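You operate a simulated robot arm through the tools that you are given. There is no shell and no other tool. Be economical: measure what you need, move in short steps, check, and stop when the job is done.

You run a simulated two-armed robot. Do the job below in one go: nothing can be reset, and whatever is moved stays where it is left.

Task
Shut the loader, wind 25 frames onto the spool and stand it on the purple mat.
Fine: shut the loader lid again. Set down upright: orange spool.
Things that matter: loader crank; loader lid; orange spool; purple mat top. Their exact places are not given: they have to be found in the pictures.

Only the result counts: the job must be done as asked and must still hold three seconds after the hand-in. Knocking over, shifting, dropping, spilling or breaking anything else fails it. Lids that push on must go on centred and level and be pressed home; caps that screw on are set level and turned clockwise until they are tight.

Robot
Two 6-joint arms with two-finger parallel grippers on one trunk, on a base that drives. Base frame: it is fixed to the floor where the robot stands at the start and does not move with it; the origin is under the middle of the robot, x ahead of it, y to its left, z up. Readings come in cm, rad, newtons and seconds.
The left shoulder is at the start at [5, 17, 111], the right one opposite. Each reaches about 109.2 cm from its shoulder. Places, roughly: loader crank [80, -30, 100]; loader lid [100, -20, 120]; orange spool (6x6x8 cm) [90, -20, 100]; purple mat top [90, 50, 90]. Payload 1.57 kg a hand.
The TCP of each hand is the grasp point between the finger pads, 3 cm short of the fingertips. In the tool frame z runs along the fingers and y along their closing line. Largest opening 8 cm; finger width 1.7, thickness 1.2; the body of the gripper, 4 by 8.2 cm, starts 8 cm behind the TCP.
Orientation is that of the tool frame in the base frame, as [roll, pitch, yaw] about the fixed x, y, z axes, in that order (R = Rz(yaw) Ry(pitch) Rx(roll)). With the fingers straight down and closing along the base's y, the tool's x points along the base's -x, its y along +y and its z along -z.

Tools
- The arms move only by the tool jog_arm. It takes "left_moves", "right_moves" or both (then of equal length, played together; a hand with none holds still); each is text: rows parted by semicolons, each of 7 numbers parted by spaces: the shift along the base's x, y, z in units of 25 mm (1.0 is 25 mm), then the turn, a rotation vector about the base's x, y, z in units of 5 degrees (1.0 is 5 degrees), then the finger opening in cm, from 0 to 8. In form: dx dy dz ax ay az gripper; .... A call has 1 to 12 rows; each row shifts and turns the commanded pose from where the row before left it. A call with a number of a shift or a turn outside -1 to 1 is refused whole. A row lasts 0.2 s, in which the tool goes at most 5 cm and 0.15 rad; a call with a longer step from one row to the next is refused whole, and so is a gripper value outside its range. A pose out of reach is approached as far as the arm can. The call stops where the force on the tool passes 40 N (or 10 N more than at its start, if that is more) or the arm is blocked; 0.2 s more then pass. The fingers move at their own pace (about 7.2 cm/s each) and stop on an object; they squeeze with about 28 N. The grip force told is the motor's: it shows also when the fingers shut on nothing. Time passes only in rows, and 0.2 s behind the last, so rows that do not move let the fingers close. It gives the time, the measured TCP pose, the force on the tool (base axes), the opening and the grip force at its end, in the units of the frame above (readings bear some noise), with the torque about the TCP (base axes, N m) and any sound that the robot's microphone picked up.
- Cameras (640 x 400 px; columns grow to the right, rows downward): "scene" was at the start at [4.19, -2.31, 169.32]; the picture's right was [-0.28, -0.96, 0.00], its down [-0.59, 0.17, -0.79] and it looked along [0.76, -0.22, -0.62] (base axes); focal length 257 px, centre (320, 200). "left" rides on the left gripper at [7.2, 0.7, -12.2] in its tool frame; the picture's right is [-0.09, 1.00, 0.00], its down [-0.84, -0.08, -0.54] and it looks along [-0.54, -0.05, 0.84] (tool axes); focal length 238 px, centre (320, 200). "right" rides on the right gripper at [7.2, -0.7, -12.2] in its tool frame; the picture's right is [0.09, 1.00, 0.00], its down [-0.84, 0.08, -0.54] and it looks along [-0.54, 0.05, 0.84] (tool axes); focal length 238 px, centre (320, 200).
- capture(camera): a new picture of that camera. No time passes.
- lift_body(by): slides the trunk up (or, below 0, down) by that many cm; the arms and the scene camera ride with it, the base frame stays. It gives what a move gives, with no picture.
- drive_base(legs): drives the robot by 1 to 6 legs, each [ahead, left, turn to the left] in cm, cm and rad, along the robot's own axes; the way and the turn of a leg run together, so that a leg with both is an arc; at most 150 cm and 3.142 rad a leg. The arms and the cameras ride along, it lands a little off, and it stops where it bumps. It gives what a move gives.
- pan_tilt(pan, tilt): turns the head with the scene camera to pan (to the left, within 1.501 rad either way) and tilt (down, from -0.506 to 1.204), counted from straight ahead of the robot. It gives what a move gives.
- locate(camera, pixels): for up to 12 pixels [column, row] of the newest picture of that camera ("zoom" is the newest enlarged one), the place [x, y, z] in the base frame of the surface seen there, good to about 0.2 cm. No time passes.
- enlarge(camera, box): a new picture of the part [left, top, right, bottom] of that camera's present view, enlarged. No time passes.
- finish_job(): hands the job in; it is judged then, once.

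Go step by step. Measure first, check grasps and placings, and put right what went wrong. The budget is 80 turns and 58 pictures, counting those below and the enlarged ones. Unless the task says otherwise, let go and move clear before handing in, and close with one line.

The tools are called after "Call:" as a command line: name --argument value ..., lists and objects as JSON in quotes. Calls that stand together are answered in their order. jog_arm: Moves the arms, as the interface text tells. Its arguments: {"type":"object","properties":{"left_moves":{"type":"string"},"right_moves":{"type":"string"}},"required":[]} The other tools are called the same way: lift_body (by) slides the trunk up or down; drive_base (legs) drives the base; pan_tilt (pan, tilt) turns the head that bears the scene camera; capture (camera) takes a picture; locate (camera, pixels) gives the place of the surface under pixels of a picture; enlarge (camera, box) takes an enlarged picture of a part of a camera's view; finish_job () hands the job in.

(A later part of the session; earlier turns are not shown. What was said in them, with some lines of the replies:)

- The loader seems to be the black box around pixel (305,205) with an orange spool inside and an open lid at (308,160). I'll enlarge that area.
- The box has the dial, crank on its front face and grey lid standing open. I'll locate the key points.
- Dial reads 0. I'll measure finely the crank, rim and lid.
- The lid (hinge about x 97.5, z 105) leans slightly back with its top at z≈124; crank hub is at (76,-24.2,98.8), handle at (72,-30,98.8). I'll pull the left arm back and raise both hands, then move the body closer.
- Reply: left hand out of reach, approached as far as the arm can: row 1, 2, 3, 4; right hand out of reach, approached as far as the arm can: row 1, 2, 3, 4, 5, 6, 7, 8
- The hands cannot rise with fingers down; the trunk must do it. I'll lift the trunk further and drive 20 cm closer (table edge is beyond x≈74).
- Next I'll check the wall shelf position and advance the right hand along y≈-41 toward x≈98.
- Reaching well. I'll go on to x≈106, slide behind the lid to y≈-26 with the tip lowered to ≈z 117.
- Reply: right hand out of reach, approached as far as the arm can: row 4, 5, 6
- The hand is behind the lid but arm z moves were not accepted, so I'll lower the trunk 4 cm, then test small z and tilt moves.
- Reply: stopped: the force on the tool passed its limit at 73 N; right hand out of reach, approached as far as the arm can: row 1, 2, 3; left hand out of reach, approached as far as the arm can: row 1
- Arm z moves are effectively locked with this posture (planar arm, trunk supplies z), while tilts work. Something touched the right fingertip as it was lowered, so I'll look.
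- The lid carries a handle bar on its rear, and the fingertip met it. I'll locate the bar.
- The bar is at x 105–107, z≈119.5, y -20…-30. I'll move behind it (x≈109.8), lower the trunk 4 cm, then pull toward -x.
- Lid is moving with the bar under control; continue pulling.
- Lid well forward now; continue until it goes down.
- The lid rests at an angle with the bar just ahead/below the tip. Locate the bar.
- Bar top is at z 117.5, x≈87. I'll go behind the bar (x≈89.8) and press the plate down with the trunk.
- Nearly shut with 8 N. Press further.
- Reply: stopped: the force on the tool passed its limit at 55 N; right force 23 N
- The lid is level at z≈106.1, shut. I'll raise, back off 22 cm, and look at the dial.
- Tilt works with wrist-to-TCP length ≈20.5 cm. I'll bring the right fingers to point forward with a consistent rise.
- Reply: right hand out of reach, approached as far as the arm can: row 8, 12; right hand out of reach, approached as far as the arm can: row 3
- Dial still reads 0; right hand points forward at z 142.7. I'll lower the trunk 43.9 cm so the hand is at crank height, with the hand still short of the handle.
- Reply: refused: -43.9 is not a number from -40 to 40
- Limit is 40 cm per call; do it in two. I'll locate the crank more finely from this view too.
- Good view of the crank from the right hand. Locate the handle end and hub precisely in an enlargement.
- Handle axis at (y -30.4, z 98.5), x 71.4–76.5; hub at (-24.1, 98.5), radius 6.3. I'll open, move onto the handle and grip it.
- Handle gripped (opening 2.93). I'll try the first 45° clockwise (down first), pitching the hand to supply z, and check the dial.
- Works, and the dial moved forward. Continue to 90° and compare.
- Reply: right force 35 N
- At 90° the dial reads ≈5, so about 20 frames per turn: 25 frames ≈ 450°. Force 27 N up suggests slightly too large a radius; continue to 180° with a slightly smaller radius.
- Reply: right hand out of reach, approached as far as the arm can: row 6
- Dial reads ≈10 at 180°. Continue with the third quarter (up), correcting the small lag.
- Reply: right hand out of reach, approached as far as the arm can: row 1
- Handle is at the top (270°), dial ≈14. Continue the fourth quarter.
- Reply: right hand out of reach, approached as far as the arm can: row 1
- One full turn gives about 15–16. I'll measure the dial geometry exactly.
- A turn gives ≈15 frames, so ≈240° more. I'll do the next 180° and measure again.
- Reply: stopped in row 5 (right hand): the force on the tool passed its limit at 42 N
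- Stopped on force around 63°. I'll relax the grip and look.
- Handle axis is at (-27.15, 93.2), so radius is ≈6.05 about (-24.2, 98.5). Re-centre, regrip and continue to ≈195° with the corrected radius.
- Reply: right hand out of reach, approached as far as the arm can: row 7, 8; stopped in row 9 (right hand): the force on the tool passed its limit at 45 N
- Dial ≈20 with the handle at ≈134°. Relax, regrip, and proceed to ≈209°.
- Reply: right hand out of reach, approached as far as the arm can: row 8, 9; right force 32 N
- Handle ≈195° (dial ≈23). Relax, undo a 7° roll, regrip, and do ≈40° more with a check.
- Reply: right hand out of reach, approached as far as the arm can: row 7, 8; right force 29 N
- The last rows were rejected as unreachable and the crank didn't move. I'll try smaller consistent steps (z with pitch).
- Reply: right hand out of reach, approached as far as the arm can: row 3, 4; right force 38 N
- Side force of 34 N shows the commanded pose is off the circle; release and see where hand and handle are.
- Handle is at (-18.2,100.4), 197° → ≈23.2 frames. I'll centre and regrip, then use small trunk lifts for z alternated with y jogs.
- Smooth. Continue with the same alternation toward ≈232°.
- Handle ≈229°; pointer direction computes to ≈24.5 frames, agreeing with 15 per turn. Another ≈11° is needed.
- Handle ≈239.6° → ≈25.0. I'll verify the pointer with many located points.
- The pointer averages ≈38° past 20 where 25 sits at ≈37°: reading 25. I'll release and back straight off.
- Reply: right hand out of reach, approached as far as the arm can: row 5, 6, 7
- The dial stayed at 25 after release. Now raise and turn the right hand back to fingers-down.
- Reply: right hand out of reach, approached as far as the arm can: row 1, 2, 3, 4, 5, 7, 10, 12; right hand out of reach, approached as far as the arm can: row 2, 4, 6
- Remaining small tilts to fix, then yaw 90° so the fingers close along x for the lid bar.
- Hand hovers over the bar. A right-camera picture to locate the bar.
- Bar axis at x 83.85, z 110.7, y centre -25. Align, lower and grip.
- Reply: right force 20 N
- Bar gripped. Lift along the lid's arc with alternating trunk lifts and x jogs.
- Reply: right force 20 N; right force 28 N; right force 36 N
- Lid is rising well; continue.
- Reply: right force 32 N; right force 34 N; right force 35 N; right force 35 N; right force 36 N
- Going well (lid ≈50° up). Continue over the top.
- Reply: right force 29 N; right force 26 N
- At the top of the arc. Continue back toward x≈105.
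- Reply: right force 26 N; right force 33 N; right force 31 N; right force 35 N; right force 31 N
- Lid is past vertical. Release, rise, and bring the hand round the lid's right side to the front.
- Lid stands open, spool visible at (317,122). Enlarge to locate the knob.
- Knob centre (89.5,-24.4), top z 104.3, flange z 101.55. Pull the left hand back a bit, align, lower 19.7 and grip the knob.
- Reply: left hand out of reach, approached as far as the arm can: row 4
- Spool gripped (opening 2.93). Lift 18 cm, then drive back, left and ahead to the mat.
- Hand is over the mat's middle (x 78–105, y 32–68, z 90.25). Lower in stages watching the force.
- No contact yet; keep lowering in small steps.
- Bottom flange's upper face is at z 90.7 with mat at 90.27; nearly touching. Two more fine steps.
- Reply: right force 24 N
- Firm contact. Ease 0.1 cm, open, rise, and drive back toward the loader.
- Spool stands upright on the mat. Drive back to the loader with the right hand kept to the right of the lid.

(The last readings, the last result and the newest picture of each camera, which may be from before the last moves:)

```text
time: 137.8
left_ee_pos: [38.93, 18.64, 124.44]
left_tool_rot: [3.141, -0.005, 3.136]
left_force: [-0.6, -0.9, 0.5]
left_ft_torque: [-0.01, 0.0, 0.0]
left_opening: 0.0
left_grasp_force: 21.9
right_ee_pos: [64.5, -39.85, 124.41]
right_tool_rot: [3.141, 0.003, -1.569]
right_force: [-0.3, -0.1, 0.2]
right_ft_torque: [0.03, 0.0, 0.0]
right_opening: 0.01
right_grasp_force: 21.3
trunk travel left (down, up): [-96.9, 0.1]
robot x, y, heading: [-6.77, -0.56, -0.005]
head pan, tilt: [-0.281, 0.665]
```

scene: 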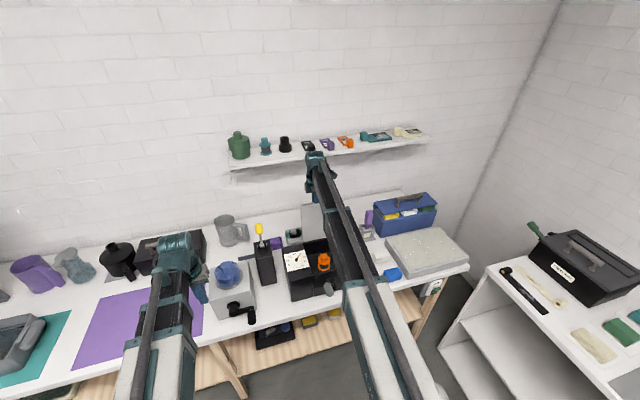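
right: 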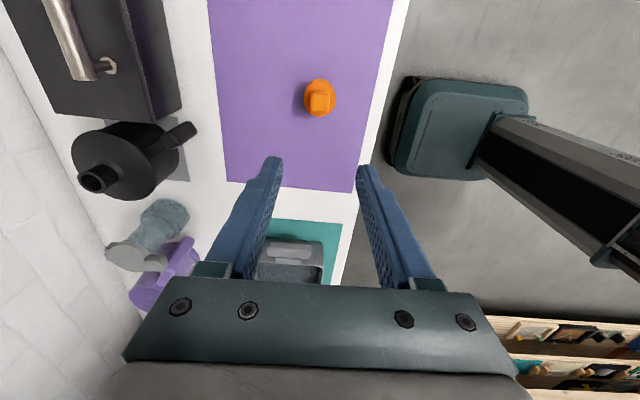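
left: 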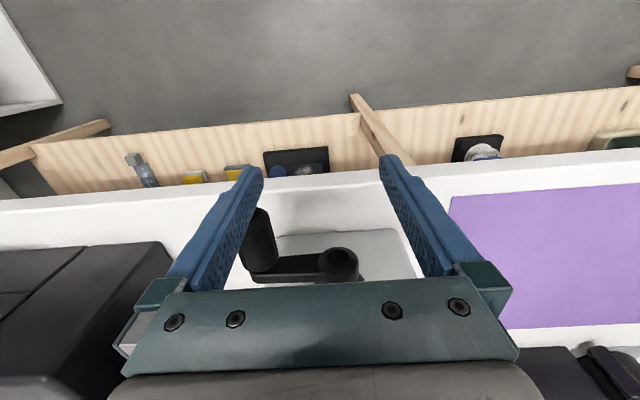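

Call:
drive_base --legs '[[26, 0, 0]]'

Call:
jog_arm --right_moves "1 0 0 0 0 0 0;1 0 0 0 0 0 0;1 0 0 0 0 0 0;1 0 0 0 0 0 0;1 0 0 0 0 0 0;1 0 0 0 0 0 0;1 0 0 0 0 0 0;0.8 0 0 0 0 0 0;0 0 0 0 0 0 0"

Call:
jog_arm --right_moves "0 1 0 0 0 0 0;0 1 0 0 0 0 0;0 1 0 0 0 0 0;0 1 0 0 0 0 0;0 1 0 0 0 0 0;0 0.8 0 0 0 0 0;0 0 0 0 0 0 0"

Call:
capture --camera "right"

```text
time: 139.7
left_ee_pos: [65.33, 18.6, 124.44]
left_tool_rot: [-3.141, -0.005, 3.137]
left_force: [0.8, -0.7, -0.4]
left_ft_torque: [-0.01, 0.04, 0.02]
left_opening: 0.0
left_grasp_force: 20.9
right_ee_pos: [91.0, -39.82, 124.28]
right_tool_rot: [3.138, 0.001, -1.567]
right_force: [0.4, 0.4, -0.7]
right_ft_torque: [-0.04, 0.02, 0.03]
right_opening: 0.0
right_grasp_force: 21.4
trunk travel left (down, up): [-96.9, 0.1]
robot x, y, heading: [19.69, -0.43, -0.001]
head pan, tilt: [-0.281, 0.665]
```

```text
time: 141.7
left_ee_pos: [65.15, 18.61, 124.35]
left_tool_rot: [-3.14, -0.005, 3.138]
left_force: [0.2, 0.3, 0.5]
left_ft_torque: [0.0, 0.01, -0.01]
left_opening: 0.0
left_grasp_force: 21.4
right_ee_pos: [108.76, -39.6, 124.3]
right_tool_rot: [3.14, 0.002, -1.566]
right_force: [-0.6, -0.1, 0.1]
right_ft_torque: [0.0, 0.01, -0.02]
right_opening: 0.0
right_grasp_force: 21.2
right hand out of reach, approached as far as the arm can: row 8
trunk travel left (down, up): [-96.9, 0.1]
robot x, y, heading: [19.68, -0.47, 0.001]
head pan, tilt: [-0.281, 0.665]
```

```text
time: 143.3
left_ee_pos: [65.19, 18.58, 124.42]
left_tool_rot: [-3.14, -0.004, 3.139]
left_force: [-0.1, 0.6, 0.3]
left_ft_torque: [0.04, 0.04, 0.0]
left_opening: 0.0
left_grasp_force: 20.9
right_ee_pos: [108.76, -24.88, 124.39]
right_tool_rot: [3.14, 0.002, -1.567]
right_force: [0.0, -1.4, 0.1]
right_ft_torque: [-0.01, 0.02, 0.01]
right_opening: 0.01
right_grasp_force: 20.7
trunk travel left (down, up): [-96.9, 0.1]
robot x, y, heading: [19.4, -0.59, 0.0]
head pan, tilt: [-0.281, 0.665]
```

```text
4 pictures are left
```

right: 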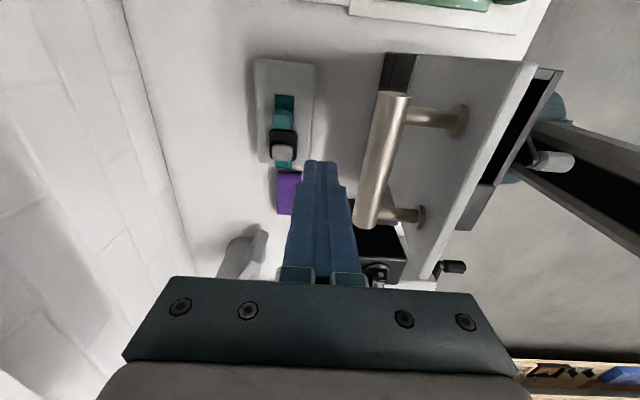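

Behind the bar. Lower 4 cm and pull forward as before.

Call:
lift_body --by -4

Call:
jog_arm --right_moves "-0.5 0 0 0 0 0 0;-0.5 0 0 0 0 0 0;-0.5 0 0 0 0 0 0;-0.5 0 0 0 0 0 0;-0.5 0 0 0 0 0 0;-0.5 0 0 0 0 0 0;-0.5 0 0 0 0 0 0;-0.5 0 0 0 0 0 0;-0.5 0 0 0 0 0 0;-0.5 0 0 0 0 0 0;-0.5 0 0 0 0 0 0;-0.5 0 0 0 0 0 0"

Call:
jog_arm --right_moves "-0.5 0 0 0 0 0 0;-0.5 0 0 0 0 0 0;-0.5 0 0 0 0 0 0;-0.5 0 0 0 0 0 0;-0.5 0 0 0 0 0 0;-0.4 0 0 0 0 0 0"

Call:
capture --camera "right"

```text
time: 144.1
left_ee_pos: [65.22, 18.62, 120.41]
left_tool_rot: [-3.141, -0.002, 3.138]
left_force: [-0.2, 0.1, 0.3]
left_ft_torque: [0.02, -0.04, -0.02]
left_opening: 0.0
left_grasp_force: 21.4
right_ee_pos: [108.69, -24.98, 120.46]
right_tool_rot: [3.139, 0.001, -1.566]
right_force: [-0.4, 0.2, -0.3]
right_ft_torque: [-0.04, 0.02, -0.02]
right_opening: 0.0
right_grasp_force: 21.4
trunk travel left (down, up): [-92.9, 4.1]
robot x, y, heading: [18.99, -0.79, -0.005]
head pan, tilt: [-0.281, 0.665]
```

```text
time: 145.0
left_ee_pos: [65.05, 18.65, 120.41]
left_tool_rot: [3.141, -0.003, 3.139]
left_force: [-0.3, -0.4, -0.7]
left_ft_torque: [-0.02, 0.02, -0.03]
left_opening: 0.0
left_grasp_force: 21.7
right_ee_pos: [104.92, -24.94, 120.6]
right_tool_rot: [-3.135, -0.002, -1.566]
right_force: [10.4, 0.4, 34.1]
right_ft_torque: [0.03, 0.55, -0.04]
right_opening: 0.0
right_grasp_force: 21.5
trunk travel left (down, up): [-92.9, 4.1]
robot x, y, heading: [19.67, -0.89, 0.001]
head pan, tilt: [-0.281, 0.665]
stopped in row 4 (right hand): the force on the tool passed its limit at 47 N (the readings are from after the stop); the commanded pose is now the measured one
```

```text
time: 145.3
left_ee_pos: [65.17, 18.73, 120.48]
left_tool_rot: [-3.141, -0.002, 3.141]
left_force: [0.6, 0.7, -0.2]
left_ft_torque: [0.02, -0.01, 0.01]
left_opening: 0.0
left_grasp_force: 20.9
right_ee_pos: [105.05, -24.96, 120.42]
right_tool_rot: [-3.129, 0.0, -1.566]
right_force: [9.7, -0.1, 31.3]
right_ft_torque: [0.05, 0.51, -0.05]
right_opening: 0.0
right_grasp_force: 21.3
trunk travel left (down, up): [-92.9, 4.1]
robot x, y, heading: [19.1, -0.58, -0.002]
head pan, tilt: [-0.281, 0.665]
stopped in row 1 (right hand): the force on the tool passed its limit at 60 N (the readings are from after the stop); the commanded pose is now the measured one
```

```text
3 pictures are left
```

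right: 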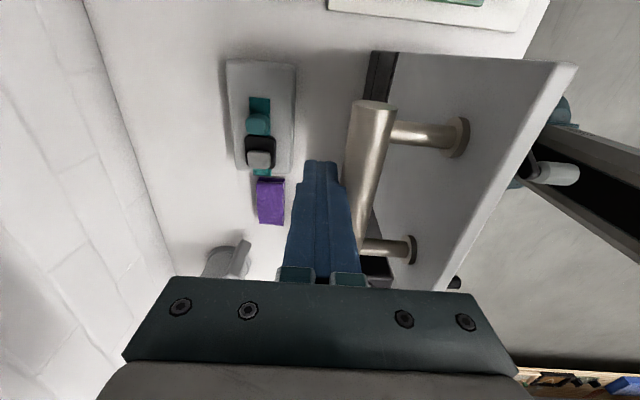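

The bar's rise is catching on the finger's step in this orientation. Back off, turn the hand back to the earlier proven yaw, and pull again.

Call:
jog_arm --right_moves "0.5 0 0 0 0 0 0;0.6 0 0 0 0 -1 0;0 0 0 0 0 -1 0;0 0 0 0 0 -1 0;0 0 0 0 0 -1 0;0 0 0 0 0 -1 0;0 0 0 0 0 -1 0;0 0 0 0 0 -1 0;0 0 0 0 0 -1 0;0 0 0 0 0 -1 0;0 0 0 0 0 -1 0;0 0 0 0 0 -1 0"

Call:
jog_arm --right_moves "0 0 0 0 0 -1 0;0 0 0 0 0 -1 0;0 0 0 0 0 -1 0;0 0 0 0 0 -1 0;0 0 0 0 0 -1 0;0 0 0 0 0 -1 0;0 0 0 0 0 -1 0;0 0 0 0 0 0 0"

Call:
jog_arm --right_moves "-0.5 0 0 0 0 0 0;-0.5 0 0 0 0 0 0;-0.5 0 0 0 0 0 0;-0.5 0 0 0 0 0 0;-0.5 0 0 0 0 0 0;-0.5 0 0 0 0 0 0;-0.5 0 0 0 0 0 0;-0.5 0 0 0 0 0 0;-0.5 0 0 0 0 0 0;-0.5 0 0 0 0 0 0;-0.5 0 0 0 0 0 0;-0.5 0 0 0 0 0 0"

```text
time: 147.9
left_ee_pos: [65.25, 18.64, 120.4]
left_tool_rot: [-3.141, -0.003, 3.139]
left_force: [-0.4, -0.1, 0.2]
left_ft_torque: [0.04, 0.01, 0.0]
left_opening: 0.0
left_grasp_force: 21.1
right_ee_pos: [107.91, -24.95, 120.37]
right_tool_rot: [-3.134, 0.001, -2.528]
right_force: [-0.8, -0.5, 0.2]
right_ft_torque: [-0.01, 0.03, -0.01]
right_opening: 0.0
right_grasp_force: 21.2
trunk travel left (down, up): [-92.9, 4.1]
robot x, y, heading: [19.26, -0.76, -0.004]
head pan, tilt: [-0.281, 0.665]
```

```text
time: 149.7
left_ee_pos: [65.19, 18.59, 120.42]
left_tool_rot: [-3.14, -0.003, 3.138]
left_force: [-0.3, -0.5, -0.3]
left_ft_torque: [-0.02, -0.02, 0.01]
left_opening: 0.0
left_grasp_force: 21.4
right_ee_pos: [107.85, -25.12, 120.31]
right_tool_rot: [-3.134, 0.001, -3.137]
right_force: [0.8, 0.0, -0.1]
right_ft_torque: [0.04, -0.02, 0.0]
right_opening: 0.0
right_grasp_force: 21.5
trunk travel left (down, up): [-92.9, 4.1]
robot x, y, heading: [19.57, -0.45, -0.004]
head pan, tilt: [-0.281, 0.665]
```

```text
time: 152.3
left_ee_pos: [65.21, 18.6, 120.41]
left_tool_rot: [-3.141, -0.004, 3.141]
left_force: [-0.4, -0.2, 0.3]
left_ft_torque: [-0.02, -0.03, 0.0]
left_opening: 0.01
left_grasp_force: 21.7
right_ee_pos: [92.73, -25.13, 120.42]
right_tool_rot: [-3.134, 0.001, -3.136]
right_force: [-0.2, -0.8, 0.3]
right_ft_torque: [-0.01, 0.01, 0.02]
right_opening: 0.02
right_grasp_force: 21.2
trunk travel left (down, up): [-92.9, 4.1]
robot x, y, heading: [19.5, -0.71, -0.003]
head pan, tilt: [-0.281, 0.665]
```

That works. Finish the pull to x≈85.3, then go over and press the lid shut as before.

Call:
jog_arm --right_moves "-0.5 0 0 0 0 0 0;-0.5 0 0 0 0 0 0;-0.5 0 0 0 0 0 0;-0.5 0 0 0 0 0 0;-0.5 0 0 0 0 0 0;-0.45 0 0 0 0 0 0"

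Call:
lift_body --by 2

Call:
jog_arm --right_moves "0.9 0 0 0 0 0 0;0.9 0 0 0 0 0 0;0 0 0 0 0 0 0"

Call:
lift_body --by -13.3

```text
time: 153.7
left_ee_pos: [65.23, 18.66, 120.38]
left_tool_rot: [-3.141, -0.004, 3.14]
left_force: [-0.4, -0.6, 0.1]
left_ft_torque: [0.04, 0.01, 0.01]
left_opening: 0.02
left_grasp_force: 21.6
right_ee_pos: [85.47, -25.11, 120.45]
right_tool_rot: [-3.135, 0.0, -3.136]
right_force: [-0.7, 0.8, 0.6]
right_ft_torque: [0.01, 0.0, 0.0]
right_opening: 0.0
right_grasp_force: 21.2
trunk travel left (down, up): [-92.9, 4.1]
robot x, y, heading: [19.41, -0.33, -0.003]
head pan, tilt: [-0.281, 0.665]
```

```text
time: 154.3
left_ee_pos: [65.26, 18.49, 122.46]
left_tool_rot: [3.14, -0.005, 3.138]
left_force: [0.6, 0.4, 0.4]
left_ft_torque: [0.05, 0.01, -0.03]
left_opening: 0.0
left_grasp_force: 20.9
right_ee_pos: [85.52, -25.2, 122.43]
right_tool_rot: [-3.134, -0.001, -3.137]
right_force: [-0.5, -0.3, 0.8]
right_ft_torque: [0.0, 0.01, 0.01]
right_opening: 0.01
right_grasp_force: 21.5
trunk travel left (down, up): [-94.9, 2.1]
robot x, y, heading: [19.87, -0.45, 0.001]
head pan, tilt: [-0.281, 0.665]
```

```text
time: 155.2
left_ee_pos: [65.26, 18.71, 122.47]
left_tool_rot: [-3.141, -0.005, 3.137]
left_force: [-0.2, 0.8, -0.9]
left_ft_torque: [0.01, 0.01, -0.01]
left_opening: 0.01
left_grasp_force: 21.4
right_ee_pos: [90.06, -25.09, 122.39]
right_tool_rot: [-3.134, -0.001, -3.135]
right_force: [-0.6, -0.2, -0.6]
right_ft_torque: [0.0, 0.0, 0.01]
right_opening: 0.0
right_grasp_force: 21.4
trunk travel left (down, up): [-94.9, 2.1]
robot x, y, heading: [19.27, -0.49, -0.002]
head pan, tilt: [-0.281, 0.665]
```

```text
time: 156.8
left_ee_pos: [65.19, 18.61, 109.13]
left_tool_rot: [-3.141, -0.005, 3.137]
left_force: [0.8, 0.1, 0.1]
left_ft_torque: [0.02, 0.01, -0.02]
left_opening: 0.01
left_grasp_force: 21.7
right_ee_pos: [89.99, -25.17, 108.98]
right_tool_rot: [-3.136, 0.002, -3.134]
right_force: [0.0, 0.1, 0.1]
right_ft_torque: [-0.02, 0.03, -0.01]
right_opening: 0.01
right_grasp_force: 20.9
trunk travel left (down, up): [-81.6, 15.4]
robot x, y, heading: [19.46, -0.72, 0.0]
head pan, tilt: [-0.281, 0.665]
```

Call:
lift_body --by -0.6

Call:
capture --camera "right"

```text
time: 157.2
left_ee_pos: [65.12, 18.54, 108.95]
left_tool_rot: [-3.142, -0.003, 3.139]
left_force: [0.5, 0.2, 0.1]
left_ft_torque: [-0.01, 0.0, -0.02]
left_opening: 0.01
left_grasp_force: 21.6
right_ee_pos: [89.91, -25.21, 109.01]
right_tool_rot: [-3.133, 0.006, -3.137]
right_force: [-0.4, 0.1, 28.0]
right_ft_torque: [0.14, 0.15, 0.05]
right_opening: 0.01
right_grasp_force: 21.6
trunk travel left (down, up): [-81.3, 15.7]
robot x, y, heading: [19.17, -0.55, -0.007]
head pan, tilt: [-0.281, 0.665]
stopped: the force on the tool passed its limit at 53 N (the readings are from after the stop); the commanded pose is now the measured one
```

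```text
2 pictures are left
```

right: 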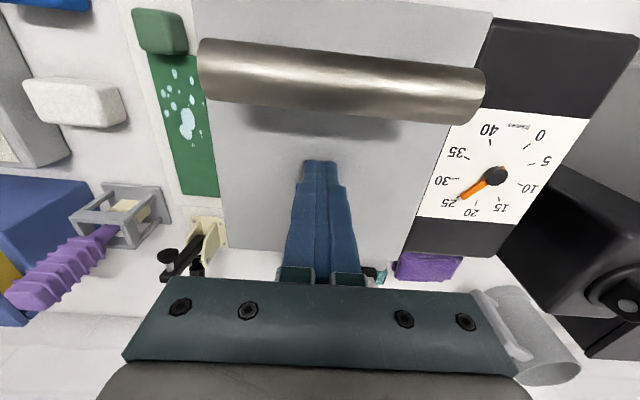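

The lid is pressed home (28 N at the same height as before) and the dial shows 25. Check levels, then move clear and take a final look.

Call:
locate --camera "right" --pixels '[[230, 20], [470, 20], [240, 230], [400, 235]]'

Call:
lift_body --by 14

Call:
drive_base --legs '[[-24, 0, 0]]'

Call:
capture --camera "scene"

```text
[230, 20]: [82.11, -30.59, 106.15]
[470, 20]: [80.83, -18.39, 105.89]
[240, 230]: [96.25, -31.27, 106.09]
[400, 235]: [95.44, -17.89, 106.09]
```

```text
time: 158.8
left_ee_pos: [65.3, 18.68, 122.7]
left_tool_rot: [-3.141, -0.003, 3.139]
left_force: [-0.5, 1.7, -0.3]
left_ft_torque: [0.0, 0.0, 0.04]
left_opening: 0.02
left_grasp_force: 21.6
right_ee_pos: [90.21, -25.13, 122.73]
right_tool_rot: [-3.134, 0.005, -3.138]
right_force: [-0.3, -0.4, -0.5]
right_ft_torque: [0.01, 0.05, 0.01]
right_opening: 0.0
right_grasp_force: 20.9
trunk travel left (down, up): [-95.3, 1.7]
robot x, y, heading: [19.78, -0.7, -0.0]
head pan, tilt: [-0.281, 0.665]
```

```text
time: 160.6
left_ee_pos: [40.91, 18.77, 122.82]
left_tool_rot: [-3.14, -0.002, 3.141]
left_force: [0.0, -1.3, 0.2]
left_ft_torque: [0.03, -0.04, -0.03]
left_opening: 0.0
left_grasp_force: 21.6
right_ee_pos: [65.7, -25.01, 122.96]
right_tool_rot: [-3.133, 0.006, -3.134]
right_force: [-0.2, 0.3, 0.1]
right_ft_torque: [-0.01, -0.03, -0.02]
right_opening: 0.01
right_grasp_force: 21.0
trunk travel left (down, up): [-95.3, 1.7]
robot x, y, heading: [-4.47, -0.89, -0.005]
head pan, tilt: [-0.281, 0.665]
```

```text
1 pictures are left
```

scene: 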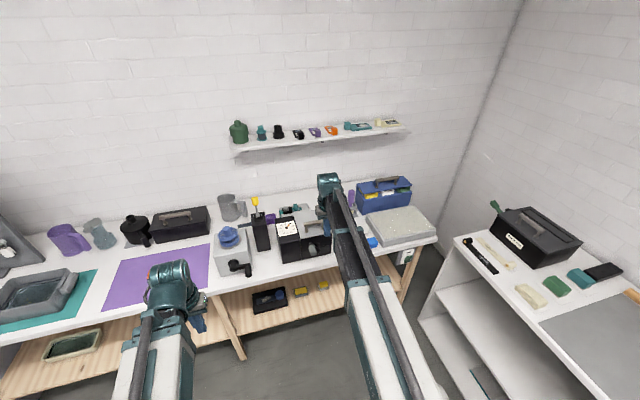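

The lid is level at z≈106.1, the dial reads 25, and the spool sits on the mat, partly hidden behind the left wrist at about (160,270). Both hands are clear, so I'm handing in.

Call:
finish_job

```text
The job is handed in.
```

The job is handed in: about 25 frames wound by the dial, the orange spool upright on the purple mat, and the loader lid pressed shut again.
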